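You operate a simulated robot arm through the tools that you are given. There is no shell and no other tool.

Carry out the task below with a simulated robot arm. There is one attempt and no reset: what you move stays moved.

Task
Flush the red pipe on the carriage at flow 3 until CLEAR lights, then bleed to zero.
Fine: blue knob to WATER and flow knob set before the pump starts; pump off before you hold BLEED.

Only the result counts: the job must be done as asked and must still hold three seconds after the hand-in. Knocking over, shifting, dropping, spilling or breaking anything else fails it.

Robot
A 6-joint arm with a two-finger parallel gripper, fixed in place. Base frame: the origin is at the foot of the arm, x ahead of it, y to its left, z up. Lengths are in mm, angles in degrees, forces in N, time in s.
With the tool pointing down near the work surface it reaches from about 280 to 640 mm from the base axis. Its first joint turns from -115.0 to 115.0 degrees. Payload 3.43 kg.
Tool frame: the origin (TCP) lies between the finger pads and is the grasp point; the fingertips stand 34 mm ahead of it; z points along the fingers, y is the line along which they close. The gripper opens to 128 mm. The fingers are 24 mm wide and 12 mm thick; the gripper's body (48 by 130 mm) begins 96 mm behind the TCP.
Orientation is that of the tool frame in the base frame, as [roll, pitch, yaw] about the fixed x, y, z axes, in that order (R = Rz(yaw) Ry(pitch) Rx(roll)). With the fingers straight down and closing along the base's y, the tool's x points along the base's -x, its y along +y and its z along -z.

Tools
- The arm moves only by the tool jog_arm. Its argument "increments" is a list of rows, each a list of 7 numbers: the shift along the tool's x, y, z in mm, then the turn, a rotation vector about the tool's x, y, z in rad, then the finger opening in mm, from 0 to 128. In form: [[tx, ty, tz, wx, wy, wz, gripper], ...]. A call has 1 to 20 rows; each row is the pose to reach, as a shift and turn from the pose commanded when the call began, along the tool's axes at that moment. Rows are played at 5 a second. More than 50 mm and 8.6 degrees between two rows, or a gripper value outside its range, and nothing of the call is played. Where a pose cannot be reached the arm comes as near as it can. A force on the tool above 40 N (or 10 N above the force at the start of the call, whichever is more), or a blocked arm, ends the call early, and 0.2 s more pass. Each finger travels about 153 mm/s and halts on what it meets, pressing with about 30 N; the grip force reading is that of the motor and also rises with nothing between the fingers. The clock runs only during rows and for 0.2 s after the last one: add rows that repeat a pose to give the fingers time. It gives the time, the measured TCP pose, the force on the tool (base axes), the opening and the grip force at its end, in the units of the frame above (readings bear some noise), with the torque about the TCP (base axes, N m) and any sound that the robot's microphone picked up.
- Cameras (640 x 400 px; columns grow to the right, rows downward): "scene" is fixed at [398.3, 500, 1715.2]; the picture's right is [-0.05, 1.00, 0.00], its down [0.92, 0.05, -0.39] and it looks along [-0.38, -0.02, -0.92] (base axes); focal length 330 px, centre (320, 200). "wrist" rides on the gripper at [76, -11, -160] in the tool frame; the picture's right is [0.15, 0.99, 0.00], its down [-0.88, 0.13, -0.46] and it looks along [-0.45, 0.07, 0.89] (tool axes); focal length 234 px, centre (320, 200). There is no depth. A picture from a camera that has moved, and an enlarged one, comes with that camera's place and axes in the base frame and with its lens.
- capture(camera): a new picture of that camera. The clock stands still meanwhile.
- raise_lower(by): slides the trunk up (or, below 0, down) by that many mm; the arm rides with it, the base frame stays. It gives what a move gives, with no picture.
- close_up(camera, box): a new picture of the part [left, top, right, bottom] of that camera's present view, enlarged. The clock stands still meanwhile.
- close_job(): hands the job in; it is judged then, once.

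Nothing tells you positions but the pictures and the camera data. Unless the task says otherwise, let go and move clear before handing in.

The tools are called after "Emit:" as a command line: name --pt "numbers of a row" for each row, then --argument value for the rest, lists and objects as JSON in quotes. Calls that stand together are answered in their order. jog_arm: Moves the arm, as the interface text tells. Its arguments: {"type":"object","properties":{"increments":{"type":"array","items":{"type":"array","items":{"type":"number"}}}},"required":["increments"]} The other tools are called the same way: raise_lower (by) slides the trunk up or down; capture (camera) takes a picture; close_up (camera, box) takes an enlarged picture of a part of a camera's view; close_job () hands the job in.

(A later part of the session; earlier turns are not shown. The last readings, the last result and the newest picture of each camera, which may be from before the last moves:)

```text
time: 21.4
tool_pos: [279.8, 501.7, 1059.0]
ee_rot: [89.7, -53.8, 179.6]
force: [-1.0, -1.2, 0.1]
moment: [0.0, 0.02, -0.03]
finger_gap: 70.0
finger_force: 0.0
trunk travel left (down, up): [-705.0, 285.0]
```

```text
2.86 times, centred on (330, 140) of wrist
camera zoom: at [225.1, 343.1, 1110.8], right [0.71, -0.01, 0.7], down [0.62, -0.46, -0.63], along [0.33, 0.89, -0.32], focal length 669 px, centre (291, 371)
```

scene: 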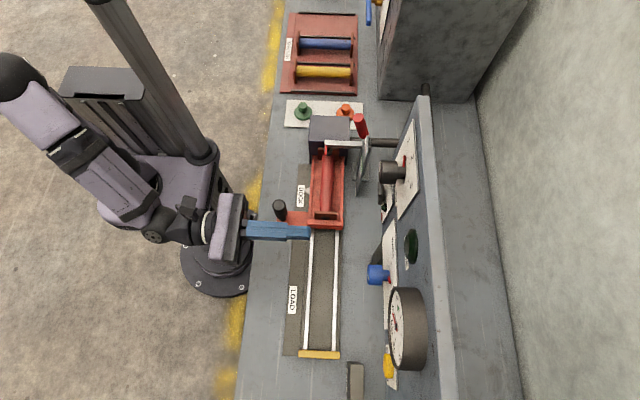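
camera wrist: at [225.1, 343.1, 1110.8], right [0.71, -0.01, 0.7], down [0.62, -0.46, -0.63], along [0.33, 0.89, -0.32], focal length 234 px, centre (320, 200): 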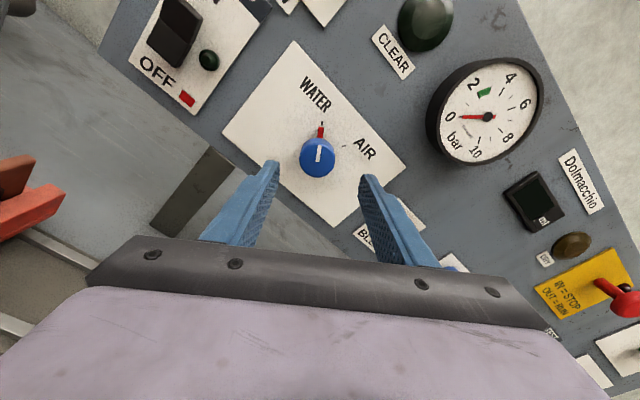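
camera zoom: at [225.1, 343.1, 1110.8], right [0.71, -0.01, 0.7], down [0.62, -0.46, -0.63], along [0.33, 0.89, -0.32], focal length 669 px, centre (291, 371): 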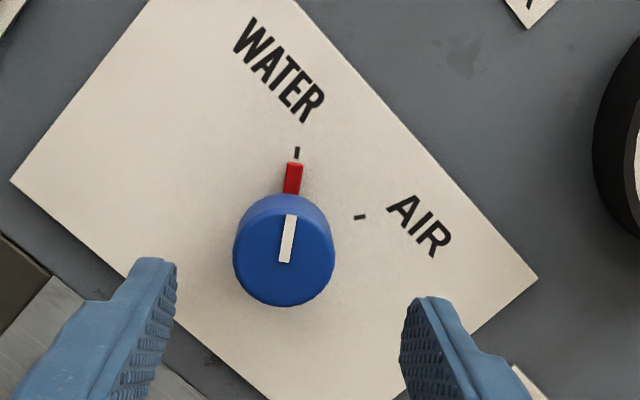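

WATER is set. Next I'll move to the pre-grasp in front of the flow knob at (132.6, 1213), rolled about -49°.

Emit:
jog_arm --pt "35 -5 0 0 0 -0.037 70" --pt "70 -9 0 0 0 -0.074 70" --pt "106 -14 0 0 0 -0.11 70" --pt "141 -18 0 0 0 -0.147 70" --pt "176 -23 0 0 0 -0.184 70" --pt "211 -27.6 0 0 0 -0.22 70"

Emit:
capture --camera "wrist"

Emit:
close_up --camera "scene" --box '[280, 120, 440, 240]'

```text
time: 22.8
tool_pos: [132.3, 501.3, 1211.9]
ee_rot: [89.9, -41.2, 179.6]
force: [0.5, -0.6, 0.8]
moment: [-0.01, 0.04, 0.02]
finger_gap: 70.2
finger_force: 0.2
trunk travel left (down, up): [-705.0, 285.0]
```

```text
taken
camera wrist: at [66.1, 342.7, 1251.0], right [0.54, -0.01, 0.84], down [0.74, -0.46, -0.48], along [0.39, 0.89, -0.25], focal length 234 px, centre (320, 200)
```

wrist: 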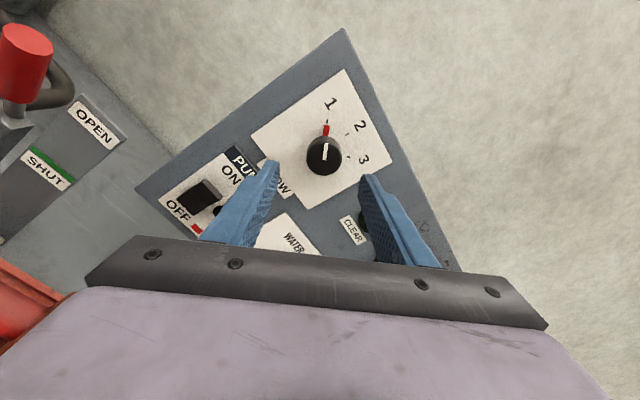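

```text
3.33 times, centred on (360, 180) of scene
camera zoom: at [398.3, 500.0, 1715.2], right [-0.05, 1.0, 0.0], down [0.92, 0.05, -0.39], along [-0.38, -0.02, -0.92], focal length 1101 px, centre (187, 267)
```

zoom: 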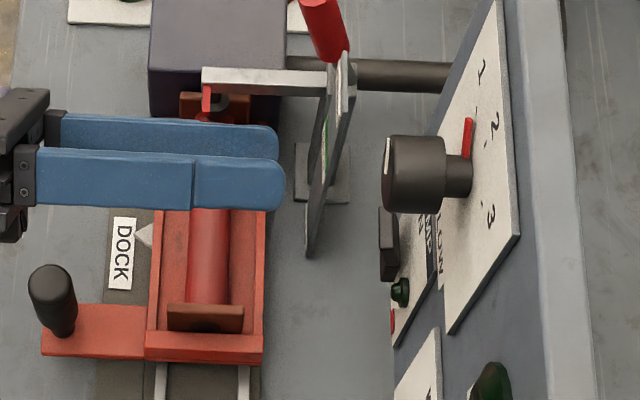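

Emit:
close_up --camera "wrist" --box '[260, 90, 400, 220]'

```text
3.08 times, centred on (330, 155) of wrist
camera zoom: at [66.1, 342.7, 1251.0], right [0.54, -0.01, 0.84], down [0.74, -0.46, -0.48], along [0.39, 0.89, -0.25], focal length 720 px, centre (289, 338)
```

zoom: 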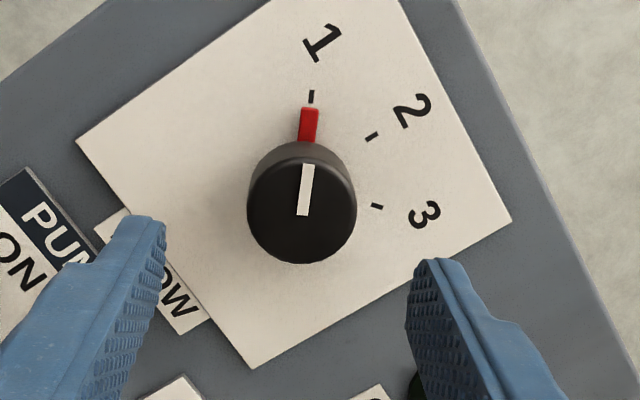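

The flow knob sits about 5 mm to the tool's right, so I'll correct that shift and advance over it.

Emit:
jog_arm --pt "-0.4 5.2 0 0 0 0 70" --pt "-0.4 5.2 25 0 0 0 70" --pt "-0.4 5.2 50 0 0 0 70" --pt "-0.4 5.2 50 0 0 0 60"

Emit:
close_up --camera "wrist" --box '[250, 90, 400, 230]'

Emit:
close_up --camera "scene" --box '[280, 120, 440, 240]'

```text
time: 23.8
tool_pos: [137.5, 554.5, 1213.9]
ee_rot: [89.8, -41.2, 179.6]
force: [-0.2, 0.4, -1.2]
moment: [0.0, 0.01, -0.02]
finger_gap: 59.8
finger_force: 0.0
trunk travel left (down, up): [-705.0, 285.0]
```

```text
2.86 times, centred on (325, 160) of wrist
camera zoom: at [71.8, 394.6, 1254.4], right [0.54, -0.01, 0.84], down [0.74, -0.46, -0.48], along [0.39, 0.89, -0.25], focal length 669 px, centre (306, 314)
```

zoom: 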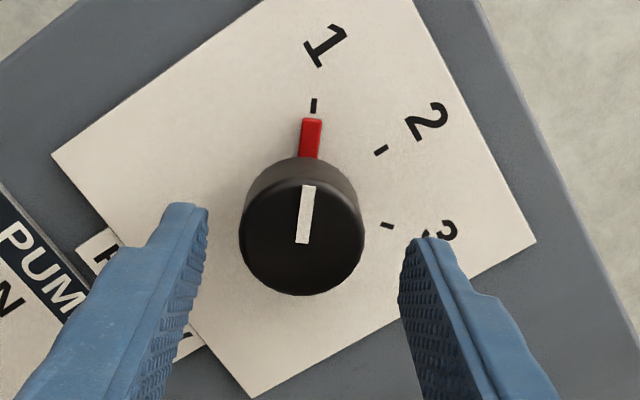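

```text
3.33 times, centred on (360, 180) of scene
camera zoom: at [398.3, 500.0, 1715.2], right [-0.05, 1.0, 0.0], down [0.92, 0.05, -0.39], along [-0.38, -0.02, -0.92], focal length 1101 px, centre (187, 267)
```

zoom: 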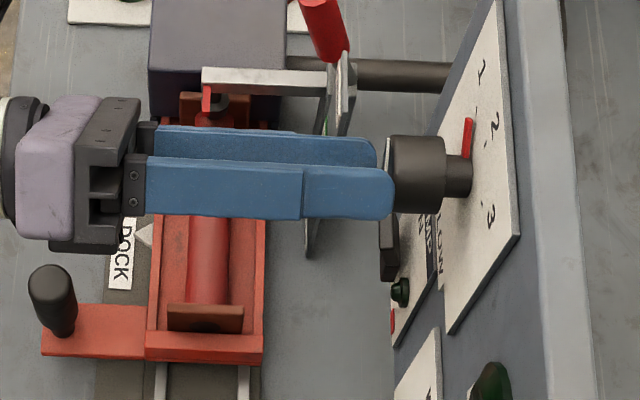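

Nearly centred. A small trim, then advance 25 mm more and close on the flow knob.

Emit:
jog_arm --pt "0.8 -0.8 0 0 0 0 60" --pt "0.8 -0.8 12 0 0 0 60" --pt "0.8 -0.8 25 0 0 0 60" --pt "0.8 -0.8 25 0 0 0 45" --pt "0.8 -0.8 25 0 0 0 20" --pt "0.8 -0.8 25 0 0 0 0" --pt "0.8 -0.8 25 0 0 0 0"

Emit:
close_up --camera "wrist" --box '[250, 90, 400, 230]'

```text
time: 25.4
tool_pos: [136.1, 578.1, 1214.0]
ee_rot: [90.1, -41.3, 179.6]
force: [-3.2, -1.5, -3.9]
moment: [-0.4, 0.02, 1.12]
finger_gap: 39.6
finger_force: 44.5
trunk travel left (down, up): [-705.0, 285.0]
```

```text
2.86 times, centred on (325, 160) of wrist
camera zoom: at [70.4, 419.3, 1254.1], right [0.54, 0.0, 0.84], down [0.74, -0.46, -0.48], along [0.39, 0.89, -0.25], focal length 669 px, centre (306, 314)
```

zoom: 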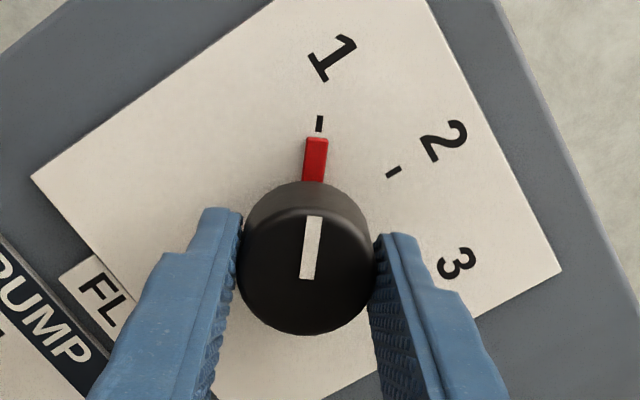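

Gripped well. I'll turn it clockwise through 2 toward 3, stopping just short to check.

Emit:
jog_arm --pt "0 0 0 0 0 0.14 0" --pt "0 0 0 0 0 0.28 0" --pt "0 0 0 0 0 0.42 0" --pt "0 0 0 0 0 0.56 0" --pt "0 0 0 0 0 0.7 0" --pt "0 0 0 0 0 0.84 0" --pt "0 0 0 0 0 0.98 0" --pt "0 0 0 0 0 1.12 0" --pt "0 0 0 0 0 1.26 0" --pt "0 0 0 0 0 1.4 0" --pt "0 0 0 0 0 1.54 0" --pt "0 0 0 0 0 1.65 0"

Emit:
close_up --camera "wrist" --box '[250, 90, 400, 230]'

```text
time: 28.0
tool_pos: [134.9, 578.0, 1214.3]
ee_rot: [-90.2, -44.2, -0.4]
force: [-13.2, -7.7, -13.7]
moment: [-0.22, 0.02, 1.44]
finger_gap: 39.7
finger_force: 45.3
trunk travel left (down, up): [-705.0, 285.0]
```

```text
2.86 times, centred on (325, 160) of wrist
camera zoom: at [179.8, 418.5, 1273.7], right [0.79, -0.01, -0.61], down [-0.54, -0.45, -0.71], along [-0.27, 0.89, -0.36], focal length 669 px, centre (306, 314)
```

zoom: 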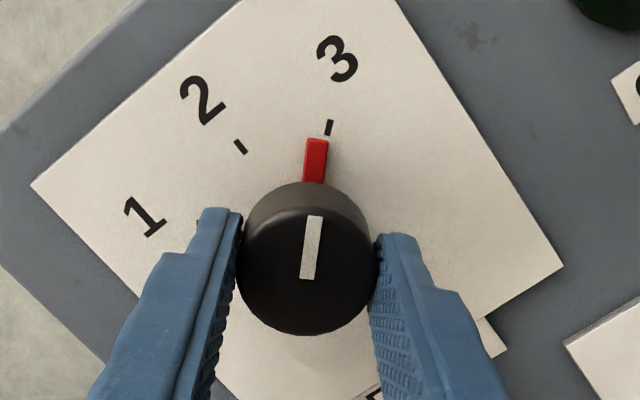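

Tick 3 is about 5° further on. I'll turn the remaining 0.09 rad.

Emit:
jog_arm --pt "0 0 0 0 0 0.05 0" --pt "0 0 0 0 0 0.095 0" --pt "0 0 0 0 0 0.095 0"

Emit:
close_up --camera "wrist" --box '[250, 90, 400, 230]'

```text
time: 28.8
tool_pos: [134.6, 579.5, 1214.9]
ee_rot: [-90.1, -38.9, -0.5]
force: [-15.1, -5.8, -15.2]
moment: [0.17, -0.14, 1.01]
finger_gap: 39.5
finger_force: 45.1
trunk travel left (down, up): [-705.0, 285.0]
```

```text
2.86 times, centred on (325, 160) of wrist
camera zoom: at [185.2, 418.5, 1269.3], right [0.74, -0.01, -0.68], down [-0.61, -0.45, -0.65], along [-0.3, 0.89, -0.34], focal length 669 px, centre (306, 314)
```

zoom: 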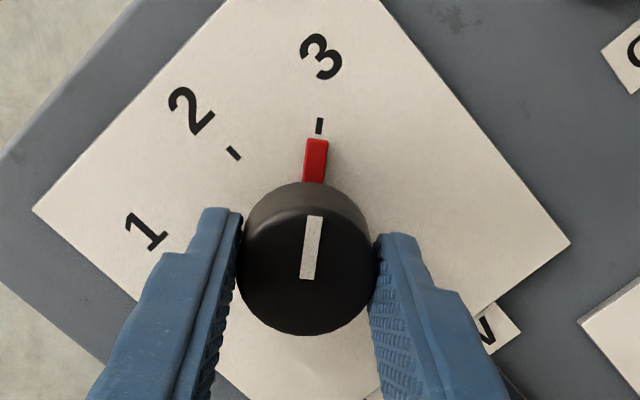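

The pointer is on 3. I'll release, back off straight and check.

Emit:
jog_arm --pt "0 0 0 0 0 0 20" --pt "0 0 0 0 0 0 50" --pt "0 0 0 0 0 0 70" --pt "0 0 0 0 0 0 70" --pt "0 0 -20 0 0 0 70" --pt "0 0 -45 0 0 0 70" --pt "0 0 -75 0 0 0 70"

Emit:
capture --camera "wrist"

Emit:
close_up --camera "wrist" --box '[240, 70, 400, 210]'

```text
time: 30.4
tool_pos: [134.2, 502.2, 1216.3]
ee_rot: [-89.8, -38.8, -0.6]
force: [-0.3, 0.1, 0.0]
moment: [0.05, 0.01, -0.01]
finger_gap: 69.8
finger_force: 0.1
trunk travel left (down, up): [-705.0, 285.0]
```

```text
taken
camera wrist: at [185.8, 342.9, 1270.0], right [0.73, 0.0, -0.68], down [-0.61, -0.45, -0.65], along [-0.3, 0.89, -0.33], focal length 234 px, centre (320, 200)
```

wrist: 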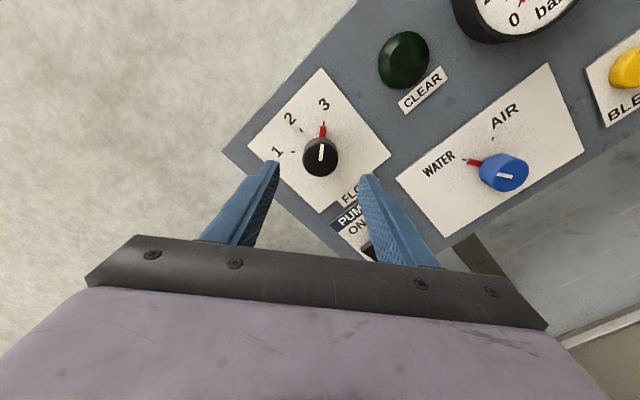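

```text
2.86 times, centred on (320, 140) of wrist
camera zoom: at [185.8, 342.9, 1270.0], right [0.73, 0.0, -0.68], down [-0.61, -0.45, -0.65], along [-0.3, 0.89, -0.33], focal length 669 px, centre (320, 371)
```

zoom: 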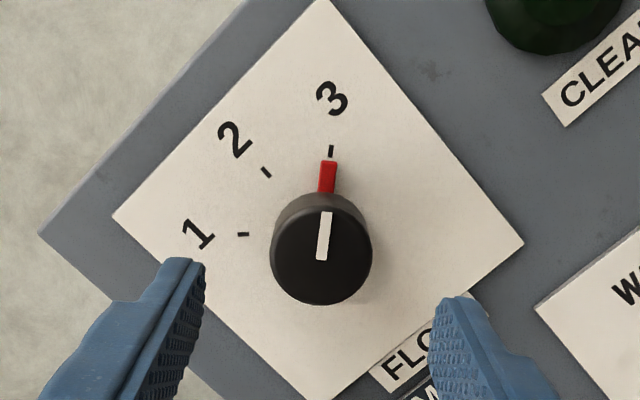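

Both knobs are set (WATER, flow 3). Next: bring the closed fingers upright in front of the upper half of the PUMP rocker near (93, 622, 1057).

Emit:
jog_arm --pt "-19 14 0 0 0 -0.128 50" --pt "-37 28 0 0 0 -0.255 20" --pt "-56 42 0 0 0 -0.383 0" --pt "-75 56 0 0 0 -0.51 0" --pt "-94 70 0 0 0 -0.638 0" --pt "-112 83 0 0 0 -0.765 0" --pt "-131 97.4 0 0 0 -0.893 0"

Emit:
capture --camera "wrist"

Emit:
close_up --camera "wrist" --box '[250, 80, 390, 200]'

Emit:
close_up --camera "scene" --box '[300, 140, 440, 240]'

```text
time: 32.0
tool_pos: [121.9, 500.4, 1059.6]
ee_rot: [80.1, -89.9, -169.8]
force: [0.7, -0.1, -0.1]
moment: [-0.02, 0.0, 0.03]
finger_gap: 0.0
finger_force: 30.2
out of reach, approached as far as the arm can: row 5, 6, 7
trunk travel left (down, up): [-705.0, 285.0]
```

```text
taken
camera wrist: at [110.6, 339.9, 1134.5], right [0.99, 0.01, 0.15], down [0.13, -0.45, -0.88], along [0.06, 0.89, -0.45], focal length 234 px, centre (320, 200)
```

wrist: 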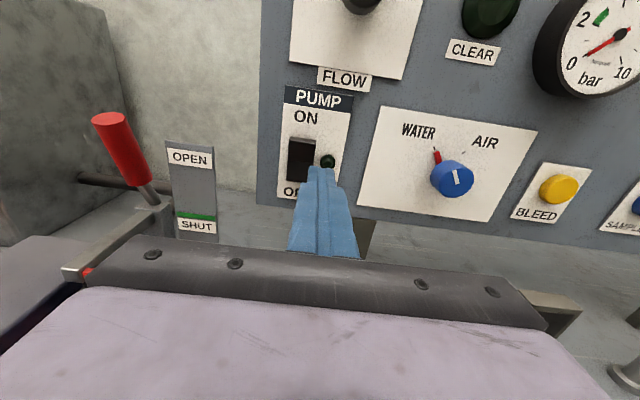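

```text
3.33 times, centred on (320, 140) of wrist
camera zoom: at [110.6, 339.9, 1134.5], right [0.99, 0.01, 0.15], down [0.13, -0.45, -0.88], along [0.06, 0.89, -0.45], focal length 781 px, centre (320, 400)
```

zoom: 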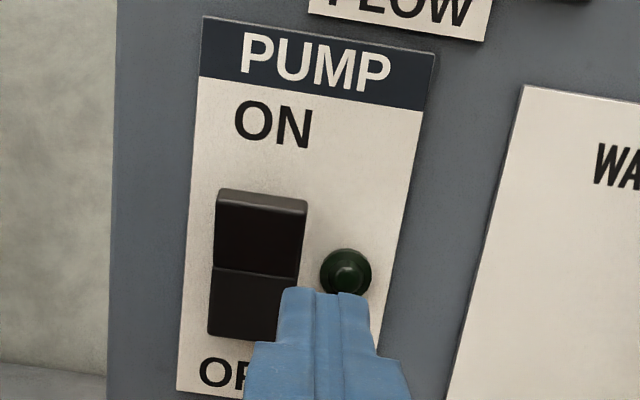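

```text
4.00 times, centred on (370, 190) of scene
camera zoom: at [398.3, 500.0, 1715.2], right [-0.05, 1.0, 0.0], down [0.92, 0.05, -0.39], along [-0.38, -0.02, -0.92], focal length 1322 px, centre (120, 240)
```

zoom: 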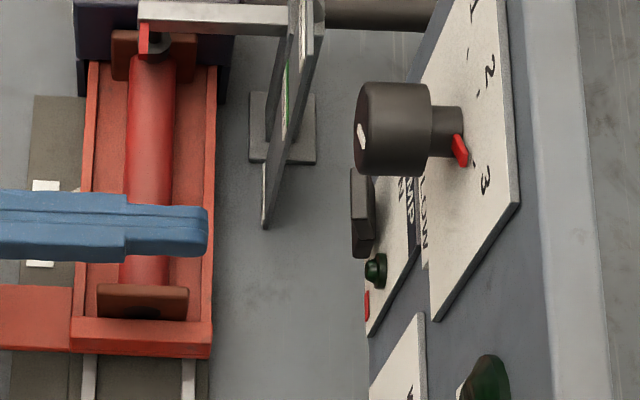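

The arm is cramped at y≈500 on this side; moving forward should free it. I'll advance 50 mm first and see where it settles, keeping the tips well short of the rocker.

Emit:
jog_arm --pt "0 0 25 0 0 0 0" --pt "0 0 50 0 0 0 0"

```text
time: 32.6
tool_pos: [132.6, 549.1, 1062.9]
ee_rot: [158.4, -90.0, 111.5]
force: [0.6, -0.4, -0.7]
moment: [-0.05, 0.0, -0.02]
finger_gap: 0.1
finger_force: 29.8
out of reach, approached as far as the arm can: row 1, 2
trunk travel left (down, up): [-705.0, 285.0]
```

Still limited in x. I'll look at the arm's posture before choosing a different approach.

Emit:
capture --camera "scene"

Emit:
capture --camera "wrist"

```text
taken
```

scene: 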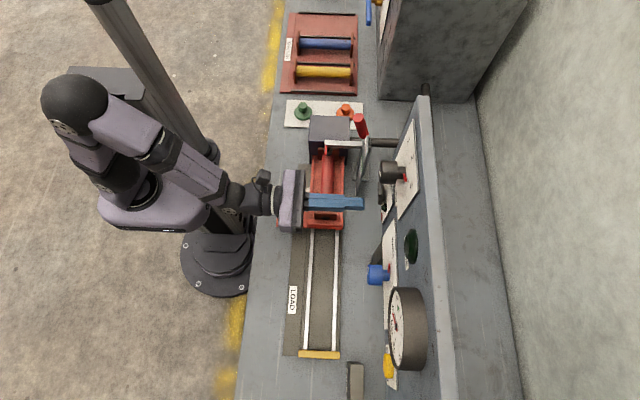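

```text
taken
camera wrist: at [122.4, 388.6, 1136.4], right [0.99, 0.0, 0.15], down [0.13, -0.46, -0.88], along [0.07, 0.89, -0.45], focal length 234 px, centre (320, 200)
```

wrist: 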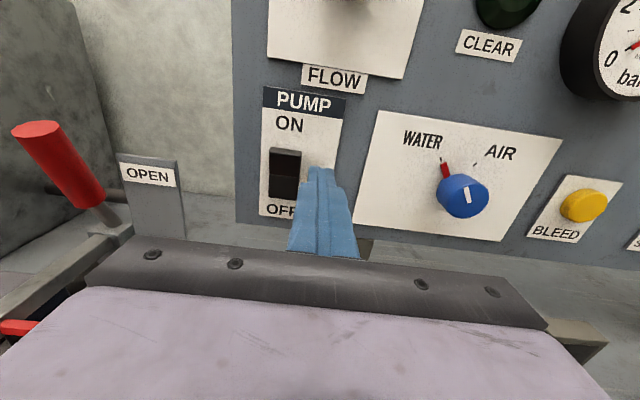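

The leftward limit looks like a joint limit, so I'll yaw the tool about 20° left (keeping the wrist further right) and approach the rocker at that slight angle. First the yaw only, to see where the pose settles.

Emit:
jog_arm --pt "0 0 0 0.12 0 0 0" --pt "0 0 0 0.24 0 0 0" --pt "0 0 0 0.35 0 0 0"

```text
time: 33.4
tool_pos: [133.9, 546.8, 1062.0]
ee_rot: [-35.7, -89.9, -34.7]
force: [-0.8, -0.4, -0.4]
moment: [0.02, 0.01, 0.02]
finger_gap: 0.0
finger_force: 30.1
trunk travel left (down, up): [-705.0, 285.0]
```

The yawed pose is reachable and the commanded pose follows the arm. I'll move so the tips are about 15 mm in front of the rocker's upper half.

Emit:
jog_arm --pt "-1 -8 8 0 0 0 0" --pt "-2 -15 18 0 0 0 0" --pt "-3 -15 33 0 0 0 0"

Emit:
capture --camera "wrist"

Emit:
close_up --camera "wrist" --box '[250, 90, 390, 210]'

Emit:
close_up --camera "scene" --box '[320, 160, 420, 240]'

```text
time: 34.2
tool_pos: [110.3, 574.1, 1059.8]
ee_rot: [10.2, -89.9, -80.7]
force: [-0.1, -0.5, -0.9]
moment: [-0.05, 0.01, 0.0]
finger_gap: 0.0
finger_force: 30.0
trunk travel left (down, up): [-705.0, 285.0]
```

```text
taken
camera wrist: at [152.3, 419.1, 1133.5], right [0.93, 0.33, 0.15], down [0.27, -0.38, -0.88], along [-0.23, 0.86, -0.45], focal length 234 px, centre (320, 200)
```

wrist: 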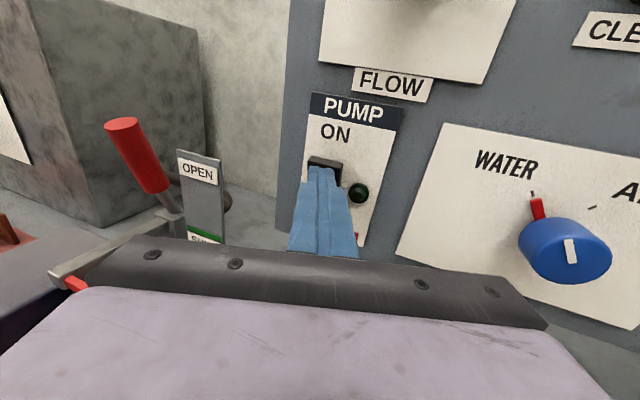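

```text
3.33 times, centred on (320, 150) of wrist
camera zoom: at [152.3, 419.1, 1133.5], right [0.93, 0.33, 0.15], down [0.27, -0.38, -0.88], along [-0.23, 0.86, -0.45], focal length 781 px, centre (320, 367)
```

zoom: 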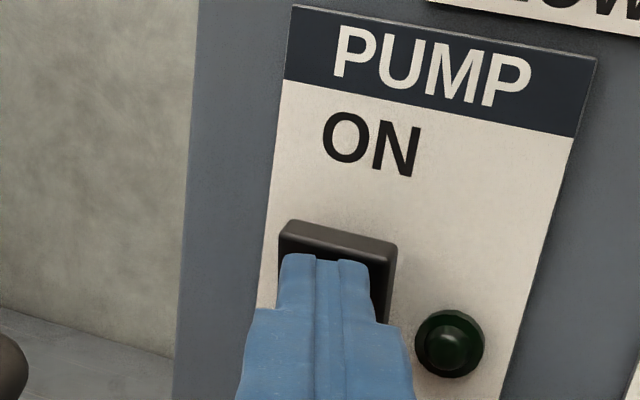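

```text
5.00 times, centred on (370, 200) of scene
camera zoom: at [398.3, 500.0, 1715.2], right [-0.05, 1.0, 0.0], down [0.92, 0.05, -0.39], along [-0.38, -0.02, -0.92], focal length 1652 px, centre (70, 200)
```

zoom: 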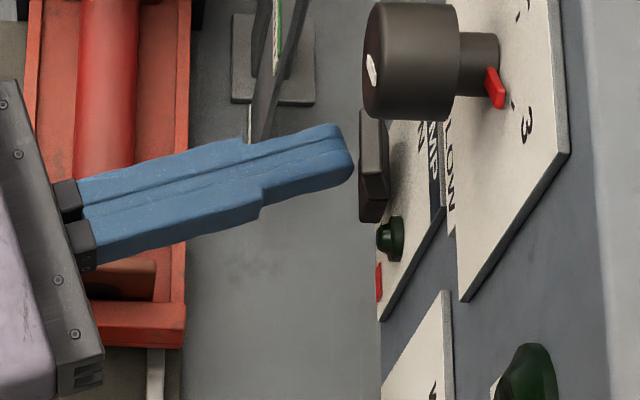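

The tips are just in front of the rocker's ON half. I'll push in gently along +y, a few mm per row, and watch the force and sound.

Emit:
jog_arm --pt "0 1 2.8 0 0 0 0" --pt "0 2 5.6 0 0 0 0" --pt "0 3 8.5 0 0 0 0" --pt "0 4 11.3 0 0 0 0"

Emit:
capture --camera "wrist"

Emit:
close_up --camera "scene" --box '[320, 160, 420, 240]'

```text
time: 35.2
tool_pos: [108.5, 582.6, 1059.2]
ee_rot: [-36.7, -89.9, -33.6]
force: [0.4, -20.7, -2.9]
moment: [-0.33, 0.0, 0.05]
finger_gap: 0.0
finger_force: 29.8
trunk travel left (down, up): [-705.0, 285.0]
```

```text
taken
camera wrist: at [152.7, 427.6, 1133.3], right [0.93, 0.33, 0.15], down [0.28, -0.39, -0.88], along [-0.24, 0.86, -0.45], focal length 234 px, centre (320, 200)
```

wrist: 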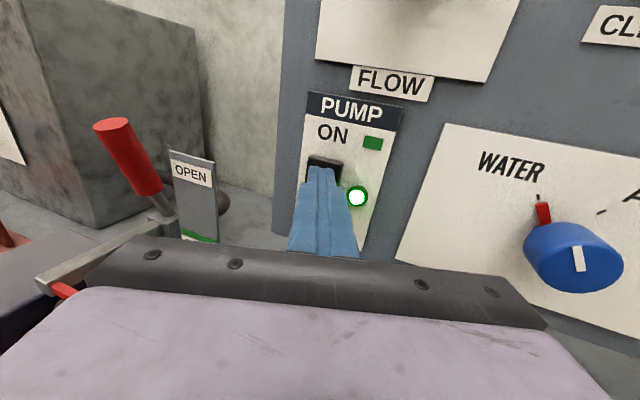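

```text
5.00 times, centred on (370, 200) of scene
camera zoom: at [398.3, 500.0, 1715.2], right [-0.05, 1.0, 0.0], down [0.92, 0.05, -0.39], along [-0.38, -0.02, -0.92], focal length 1652 px, centre (70, 200)
```

zoom: 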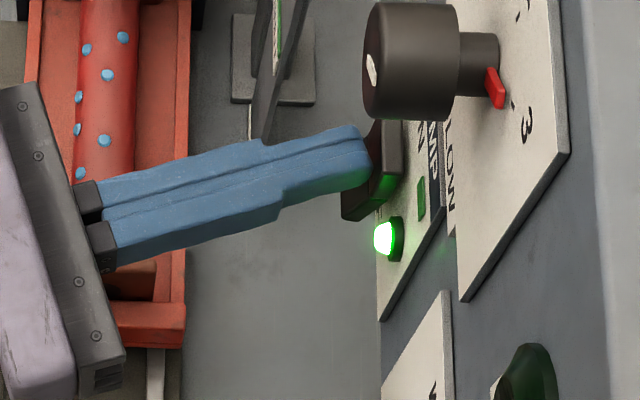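

The pump is on (green lamp and flag lit), with blue beads showing flow in the pipe. I'll back off a little and check the gauge, CLEAR and the pipe.

Emit:
jog_arm --pt "0 -4 -11.3 0 0 0 0" --pt "0 -8 -25 0 0 0 0"

Emit:
capture --camera "wrist"

Emit:
capture --camera "scene"

Emit:
close_up --camera "scene" --box '[270, 90, 450, 240]'

Emit:
close_up --camera "scene" --box '[360, 220, 460, 400]'

```text
time: 35.8
tool_pos: [109.8, 560.1, 1059.0]
ee_rot: [8.2, -89.9, -78.7]
force: [0.5, 0.0, -0.6]
moment: [0.01, -0.02, 0.0]
finger_gap: 0.0
finger_force: 30.4
trunk travel left (down, up): [-705.0, 285.0]
```

```text
taken
camera wrist: at [153.5, 405.3, 1133.3], right [0.93, 0.33, 0.15], down [0.27, -0.38, -0.88], along [-0.23, 0.86, -0.45], focal length 234 px, centre (320, 200)
```

wrist: 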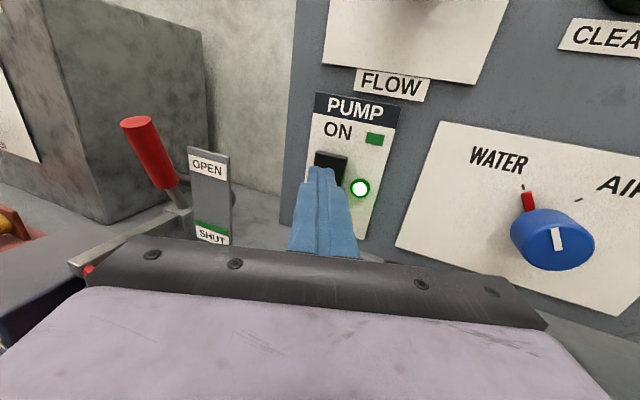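

```text
taken
```

scene: 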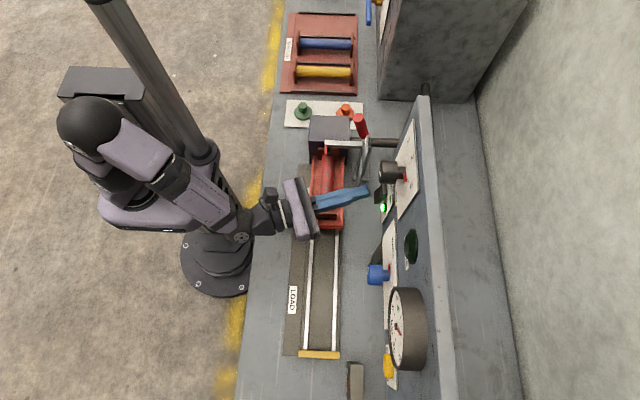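

```text
2.67 times, centred on (360, 165) of scene
camera zoom: at [398.3, 500.0, 1715.2], right [-0.05, 1.0, 0.0], down [0.92, 0.05, -0.39], along [-0.38, -0.02, -0.92], focal length 881 px, centre (213, 293)
```

zoom: 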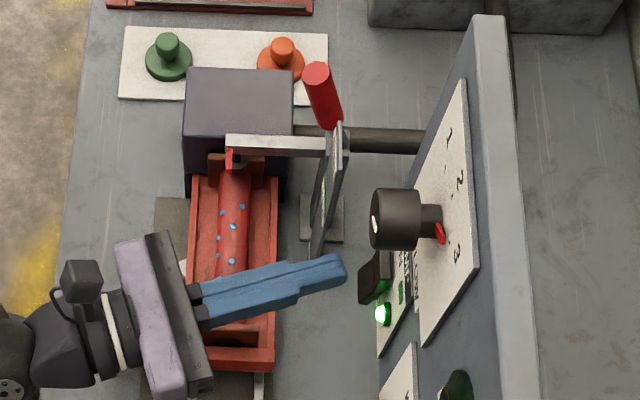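

```text
2.22 times, centred on (410, 310) of scene
camera zoom: at [398.3, 500.0, 1715.2], right [-0.05, 1.0, 0.0], down [0.92, 0.05, -0.39], along [-0.38, -0.02, -0.92], focal length 734 px, centre (120, -44)
```

zoom: 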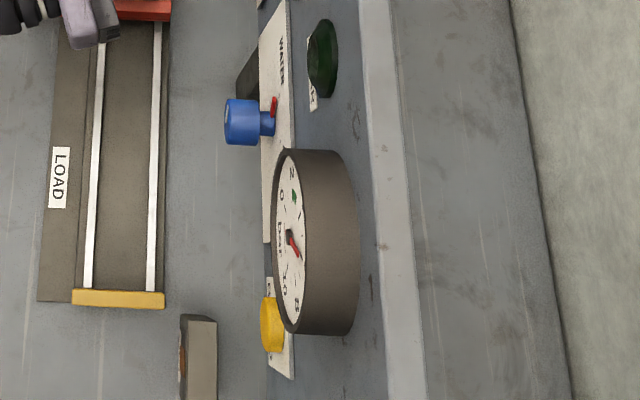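

Emit:
close_up --camera "scene" --box '[380, 280, 430, 380]'

Emit:
close_up --camera "scene" --box '[300, 130, 370, 200]'

Emit:
close_up --camera "wrist" --box '[60, 100, 260, 280]'

```text
4.00 times, centred on (405, 330) of scene
camera zoom: at [398.3, 500.0, 1715.2], right [-0.05, 1.0, 0.0], down [0.92, 0.05, -0.39], along [-0.38, -0.02, -0.92], focal length 1322 px, centre (-20, -320)
```

zoom: 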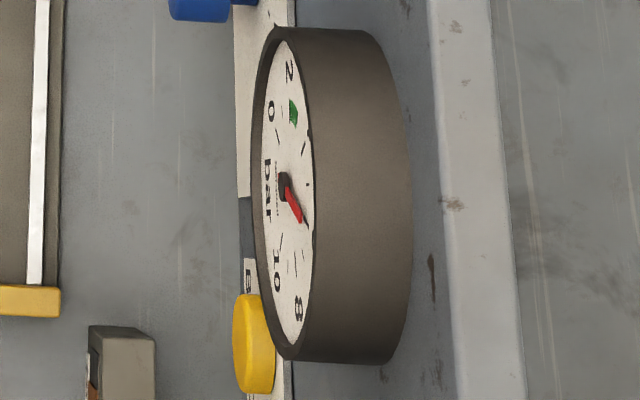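

```text
5.71 times, centred on (335, 165) of scene
camera zoom: at [398.3, 500.0, 1715.2], right [-0.05, 1.0, 0.0], down [0.92, 0.05, -0.39], along [-0.38, -0.02, -0.92], focal length 1888 px, centre (234, 400)
```

zoom: 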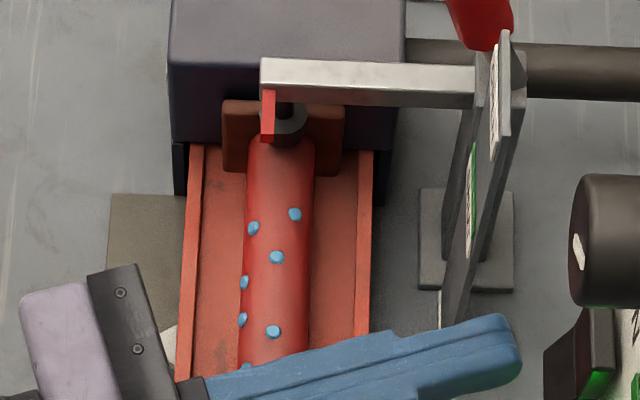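

```text
2.22 times, centred on (160, 190) of wrist
camera zoom: at [153.5, 405.3, 1133.3], right [0.93, 0.33, 0.15], down [0.27, -0.38, -0.88], along [-0.23, 0.86, -0.45], focal length 520 px, centre (676, 222)
```

zoom: 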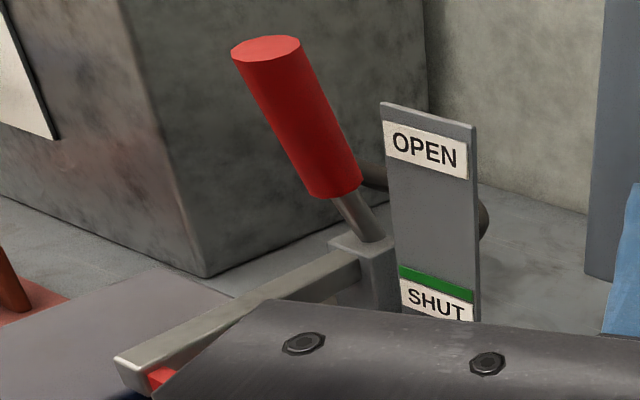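

The clamp stays SHUT with no visible leak; the needle has risen to roughly 6. CLEAR is still dark. I'll move the fingertips down in front of the OFF half so I can stop the pump promptly, then keep watching.

Emit:
jog_arm --pt "-16 0 0 0 0 0 0" --pt "-32 0 0 0 0 0 0"

Emit:
close_up --camera "scene" --box '[340, 200, 440, 400]'

Emit:
close_up --camera "scene" --box '[300, 130, 420, 230]'

Emit:
capture --camera "wrist"

```text
time: 36.4
tool_pos: [111.4, 557.9, 1028.1]
ee_rot: [16.6, -89.8, -87.1]
force: [0.7, -0.7, -0.2]
moment: [-0.05, -0.01, -0.02]
finger_gap: 0.0
finger_force: 30.0
trunk travel left (down, up): [-705.0, 285.0]
```

```text
2.00 times, centred on (390, 300) of scene
camera zoom: at [398.3, 500.0, 1715.2], right [-0.05, 1.0, 0.0], down [0.92, 0.05, -0.39], along [-0.38, -0.02, -0.92], focal length 661 px, centre (180, 0)
```

zoom: 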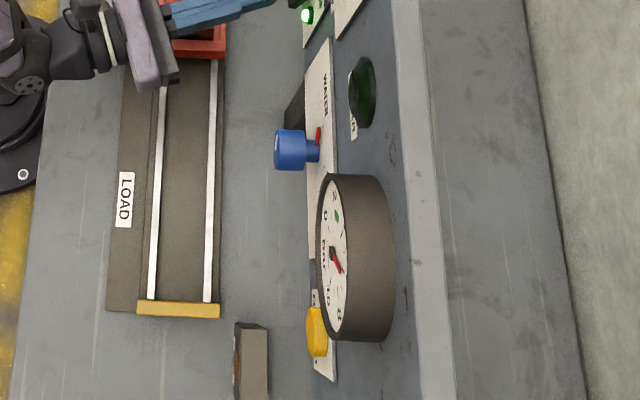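

```text
4.00 times, centred on (360, 180) of scene
camera zoom: at [398.3, 500.0, 1715.2], right [-0.05, 1.0, 0.0], down [0.92, 0.05, -0.39], along [-0.38, -0.02, -0.92], focal length 1322 px, centre (160, 280)
```

zoom: 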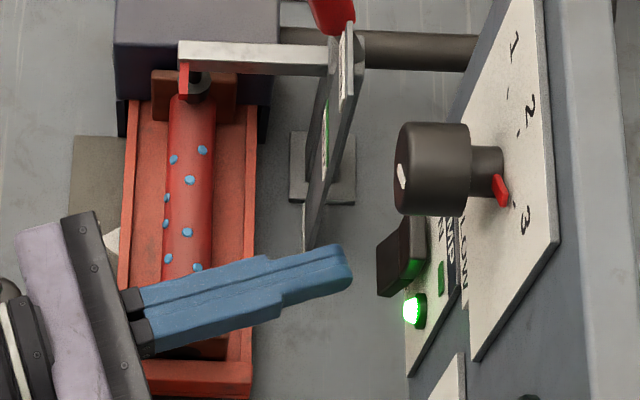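

```text
taken
camera wrist: at [153.7, 404.9, 1101.7], right [0.93, 0.33, 0.15], down [0.27, -0.38, -0.88], along [-0.23, 0.86, -0.45], focal length 234 px, centre (320, 200)
```

wrist: 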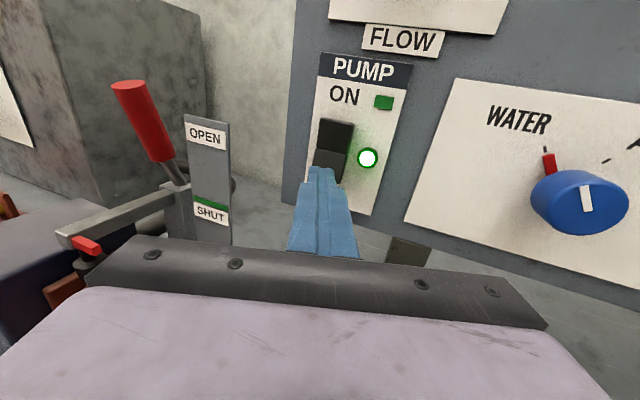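

The fingertips are ready in front of the OFF half. I'll wait in short stretches and check CLEAR.

Emit:
jog_arm --pt "0 0 0 0 0 0 0" --pt "0 0 0 0 0 0 0" --pt "0 0 0 0 0 0 0" --pt "0 0 0 0 0 0 0" --pt "0 0 0 0 0 0 0" --pt "0 0 0 0 0 0 0" --pt "0 0 0 0 0 0 0" --pt "0 0 0 0 0 0 0"

Emit:
capture --camera "scene"

Emit:
close_up --camera "scene" --box '[380, 220, 440, 380]'

```text
time: 38.2
tool_pos: [109.0, 559.1, 1027.9]
ee_rot: [7.4, -89.9, -77.8]
force: [-0.3, 0.0, 0.9]
moment: [0.01, 0.02, 0.01]
finger_gap: 0.0
finger_force: 30.3
trunk travel left (down, up): [-705.0, 285.0]
```

```text
taken
```

scene: 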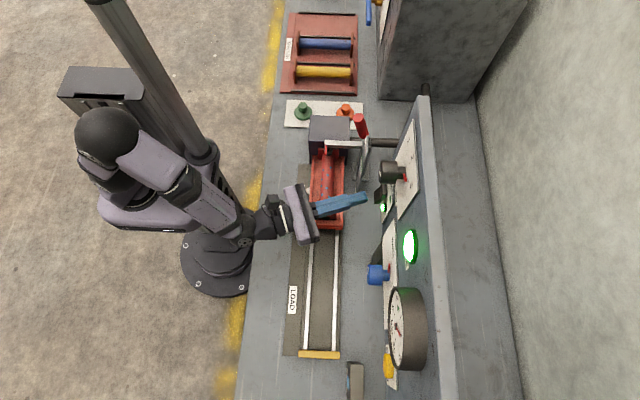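

```text
2.50 times, centred on (410, 300) of scene
camera zoom: at [398.3, 500.0, 1715.2], right [-0.05, 1.0, 0.0], down [0.92, 0.05, -0.39], along [-0.38, -0.02, -0.92], focal length 826 px, centre (95, -50)
```

zoom: 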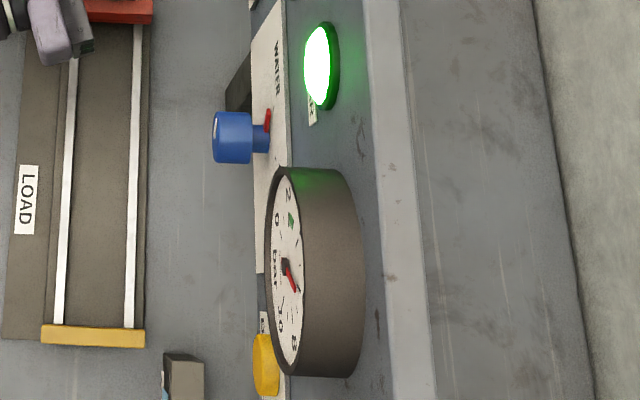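

CLEAR is lit. I'll press the OFF half of the rocker now.

Emit:
jog_arm --pt "-2 4 11.3 0 0 0 0" --pt "-2 5.4 15 0 0 0 0" --pt "-2 6.4 17.9 0 0 0 0" --pt "-2 7.4 20.7 0 0 0 0" --pt "-2 8.4 23.5 0 0 0 0"

Emit:
close_up --camera "scene" --box '[320, 160, 420, 240]'

Emit:
capture --camera "wrist"

```text
time: 39.4
tool_pos: [109.8, 581.7, 1027.2]
ee_rot: [-8.3, -90.0, -62.0]
force: [0.8, -9.6, -1.3]
moment: [0.08, 0.05, -0.04]
finger_gap: 0.0
finger_force: 29.8
trunk travel left (down, up): [-705.0, 285.0]
```

```text
5.00 times, centred on (370, 200) of scene
camera zoom: at [398.3, 500.0, 1715.2], right [-0.05, 1.0, 0.0], down [0.92, 0.05, -0.39], along [-0.38, -0.02, -0.92], focal length 1652 px, centre (70, 200)
```

zoom: 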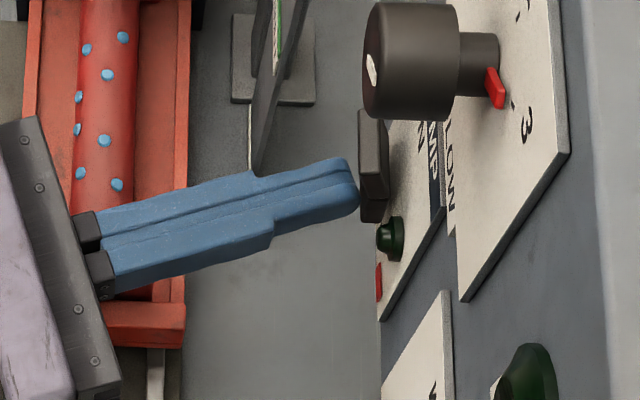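

```text
taken
camera wrist: at [153.1, 427.5, 1100.1], right [0.93, 0.33, 0.15], down [0.27, -0.38, -0.88], along [-0.24, 0.86, -0.45], focal length 234 px, centre (320, 200)
```

wrist: 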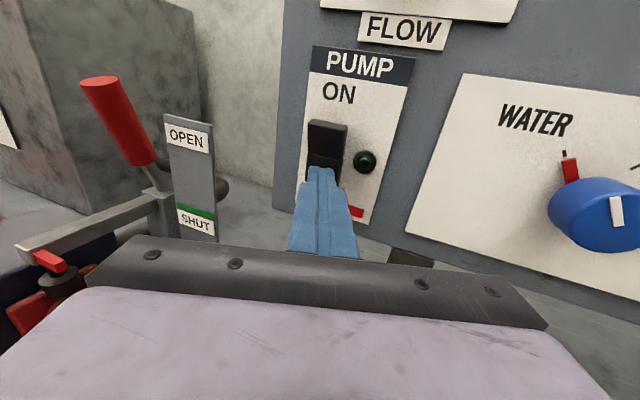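

The pump is off (lamp dark, red flag showing). Next I'll back away and go in front of the yellow BLEED button near (435, 1058), keeping clear of the blue knob and gauge.

Emit:
jog_arm --pt "6 -4 -25 0 0 0 0" --pt "15 -7.4 -50.5 0 0 0 0" --pt "17 30 -64 -0.043 0 0 0" --pt "19 67 -77 -0.086 0 0 0" --pt "21 104 -91 -0.129 0 0 0" --pt "23 141 -104 -0.1725 0 0 0" --pt "25 178 -118 -0.216 0 0 0" --pt "27 215 -131 -0.259 0 0 0" --pt "29 252 -145 -0.302 0 0 0" --pt "31 288.7 -158 -0.345 0 0 0"

Emit:
capture --camera "wrist"

Emit:
capture --camera "scene"

Emit:
close_up --camera "wrist" --box '[240, 40, 400, 190]'

```text
time: 41.6
tool_pos: [437.5, 530.0, 1057.1]
ee_rot: [-43.4, -90.0, -47.0]
force: [0.4, -0.2, -0.8]
moment: [-0.04, 0.03, 0.0]
finger_gap: 0.1
finger_force: 30.4
trunk travel left (down, up): [-705.0, 285.0]
```

```text
taken
camera wrist: at [425.2, 371.7, 1131.2], right [0.99, 0.0, 0.15], down [0.13, -0.46, -0.88], along [0.07, 0.89, -0.45], focal length 234 px, centre (320, 200)
```

wrist: 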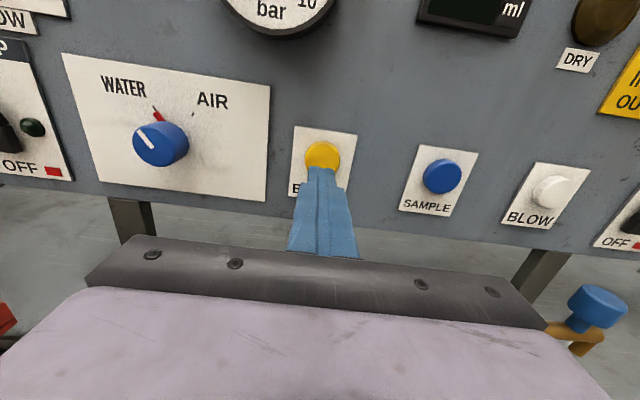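

```text
taken
```

scene: 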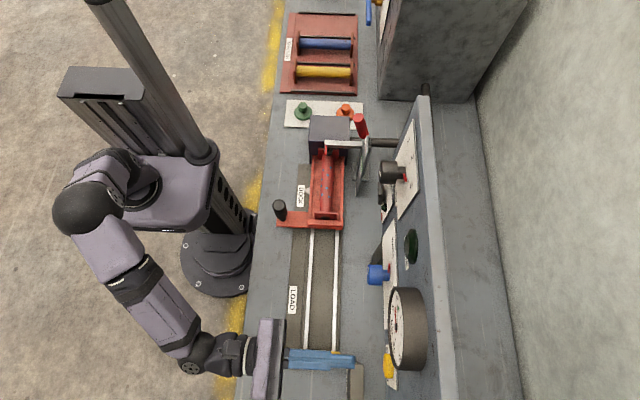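

```text
2.67 times, centred on (320, 115) of wrist
camera zoom: at [425.2, 371.7, 1131.2], right [0.99, 0.0, 0.15], down [0.13, -0.46, -0.88], along [0.07, 0.89, -0.45], focal length 624 px, centre (320, 427)
```

zoom: 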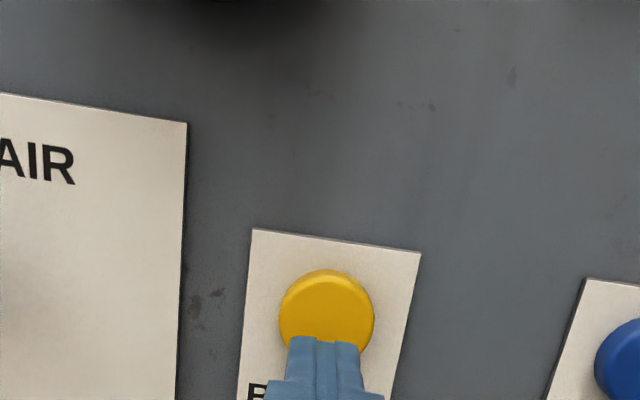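

Emit:
close_up --camera "scene" --box '[380, 280, 440, 380]'

Emit:
close_up --camera "scene" --box '[290, 100, 430, 250]'

Emit:
close_up --camera "wrist" --box '[200, 0, 360, 60]'

```text
4.00 times, centred on (410, 330) of scene
camera zoom: at [398.3, 500.0, 1715.2], right [-0.05, 1.0, 0.0], down [0.92, 0.05, -0.39], along [-0.38, -0.02, -0.92], focal length 1322 px, centre (-40, -320)
```

zoom: 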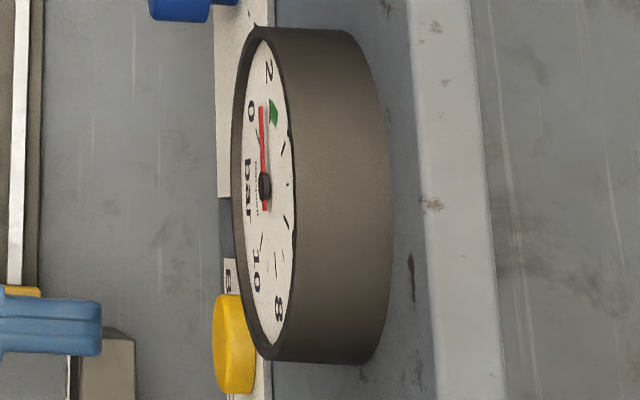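

```text
2.67 times, centred on (360, 175) of scene
camera zoom: at [398.3, 500.0, 1715.2], right [-0.05, 1.0, 0.0], down [0.92, 0.05, -0.39], along [-0.38, -0.02, -0.92], focal length 881 px, centre (213, 267)
```

zoom: 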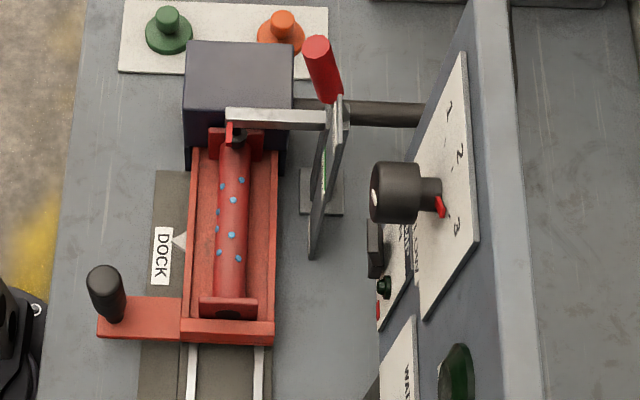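

```text
4.00 times, centred on (280, 30) of wrist
camera zoom: at [425.2, 371.7, 1131.2], right [0.99, 0.0, 0.15], down [0.13, -0.46, -0.88], along [0.07, 0.89, -0.45], focal length 937 px, centre (480, 880)
```

zoom: 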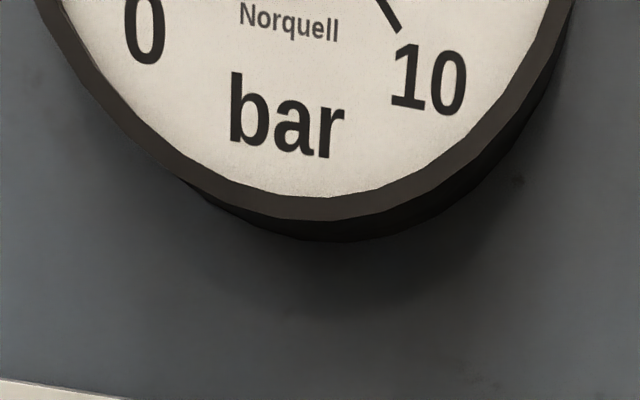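

About 1 bar remains on the gauge. I'll advance to the yellow BLEED button (front near y≈614), press gently and hold.

Emit:
jog_arm --pt "0 2 20 0 0 0 0" --pt "0 2 40 0 0 0 0" --pt "0 2 46 0 0 0 0" --pt "0 2 50 0 0 0 0" --pt "0 2 53 0 0 0 0" --pt "0 2 56 0 0 0 0"

Emit:
capture --camera "wrist"

Emit:
close_up --camera "scene" --box '[380, 280, 440, 380]'

```text
time: 43.0
tool_pos: [436.5, 587.0, 1055.9]
ee_rot: [-22.8, -89.9, -67.4]
force: [0.5, -1.8, -1.6]
moment: [-0.01, 0.01, 0.0]
finger_gap: 0.1
finger_force: 30.1
trunk travel left (down, up): [-705.0, 285.0]
heard: click
```

```text
taken
camera wrist: at [425.6, 427.5, 1130.2], right [0.99, 0.0, 0.15], down [0.13, -0.46, -0.88], along [0.07, 0.89, -0.45], focal length 234 px, centre (320, 200)
```

wrist: 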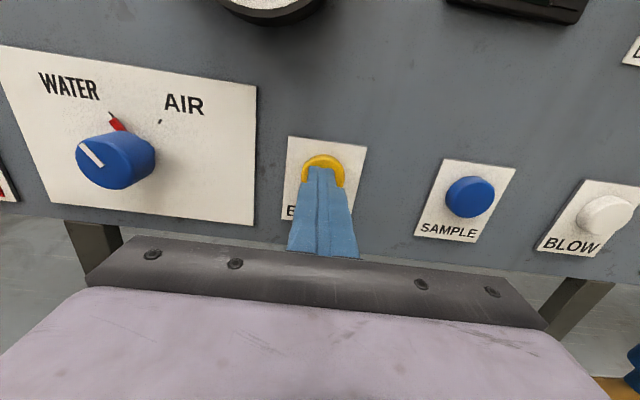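

```text
4.00 times, centred on (410, 330) of scene
camera zoom: at [398.3, 500.0, 1715.2], right [-0.05, 1.0, 0.0], down [0.92, 0.05, -0.39], along [-0.38, -0.02, -0.92], focal length 1322 px, centre (-40, -320)
```

zoom: 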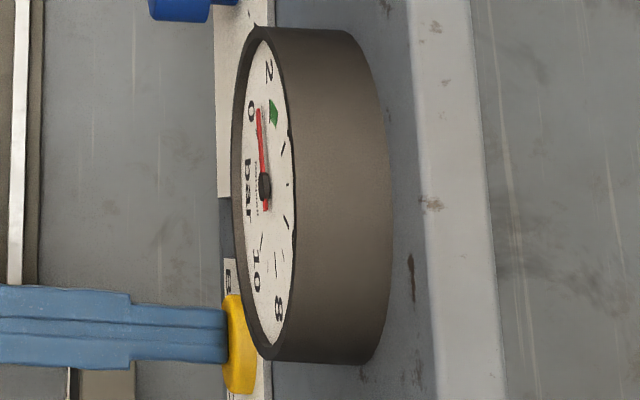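

A click came and the needle is starting to drop. I'll hold and watch the gauge.

Emit:
jog_arm --pt "0 0 1 0 0 0 0" --pt "0 0 1 0 0 0 0" --pt "0 0 1 0 0 0 0" --pt "0 0 1 0 0 0 0" --pt "0 0 1 0 0 0 0" --pt "0 0 1 0 0 0 0" --pt "0 0 1 0 0 0 0" --pt "0 0 1 0 0 0 0" --pt "0 0 1 0 0 0 0" --pt "0 0 1 0 0 0 0"

Emit:
close_up --camera "scene" --box '[380, 280, 440, 380]'

```text
time: 45.2
tool_pos: [437.5, 588.8, 1056.8]
ee_rot: [-10.7, -89.9, -79.5]
force: [-1.1, -1.9, -0.6]
moment: [-0.04, -0.01, 0.03]
finger_gap: 0.0
finger_force: 29.7
trunk travel left (down, up): [-705.0, 285.0]
```

```text
4.00 times, centred on (410, 330) of scene
camera zoom: at [398.3, 500.0, 1715.2], right [-0.05, 1.0, 0.0], down [0.92, 0.05, -0.39], along [-0.38, -0.02, -0.92], focal length 1322 px, centre (-40, -320)
```

zoom: 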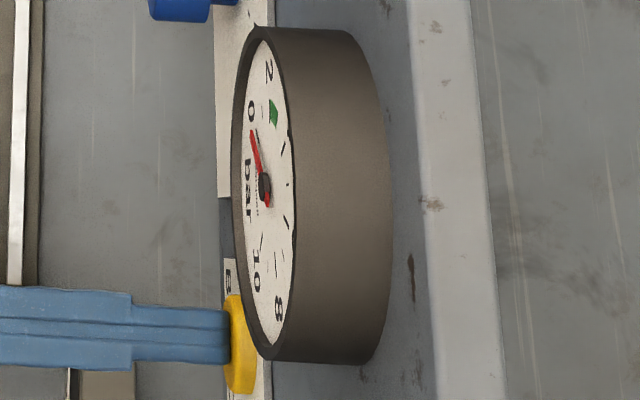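

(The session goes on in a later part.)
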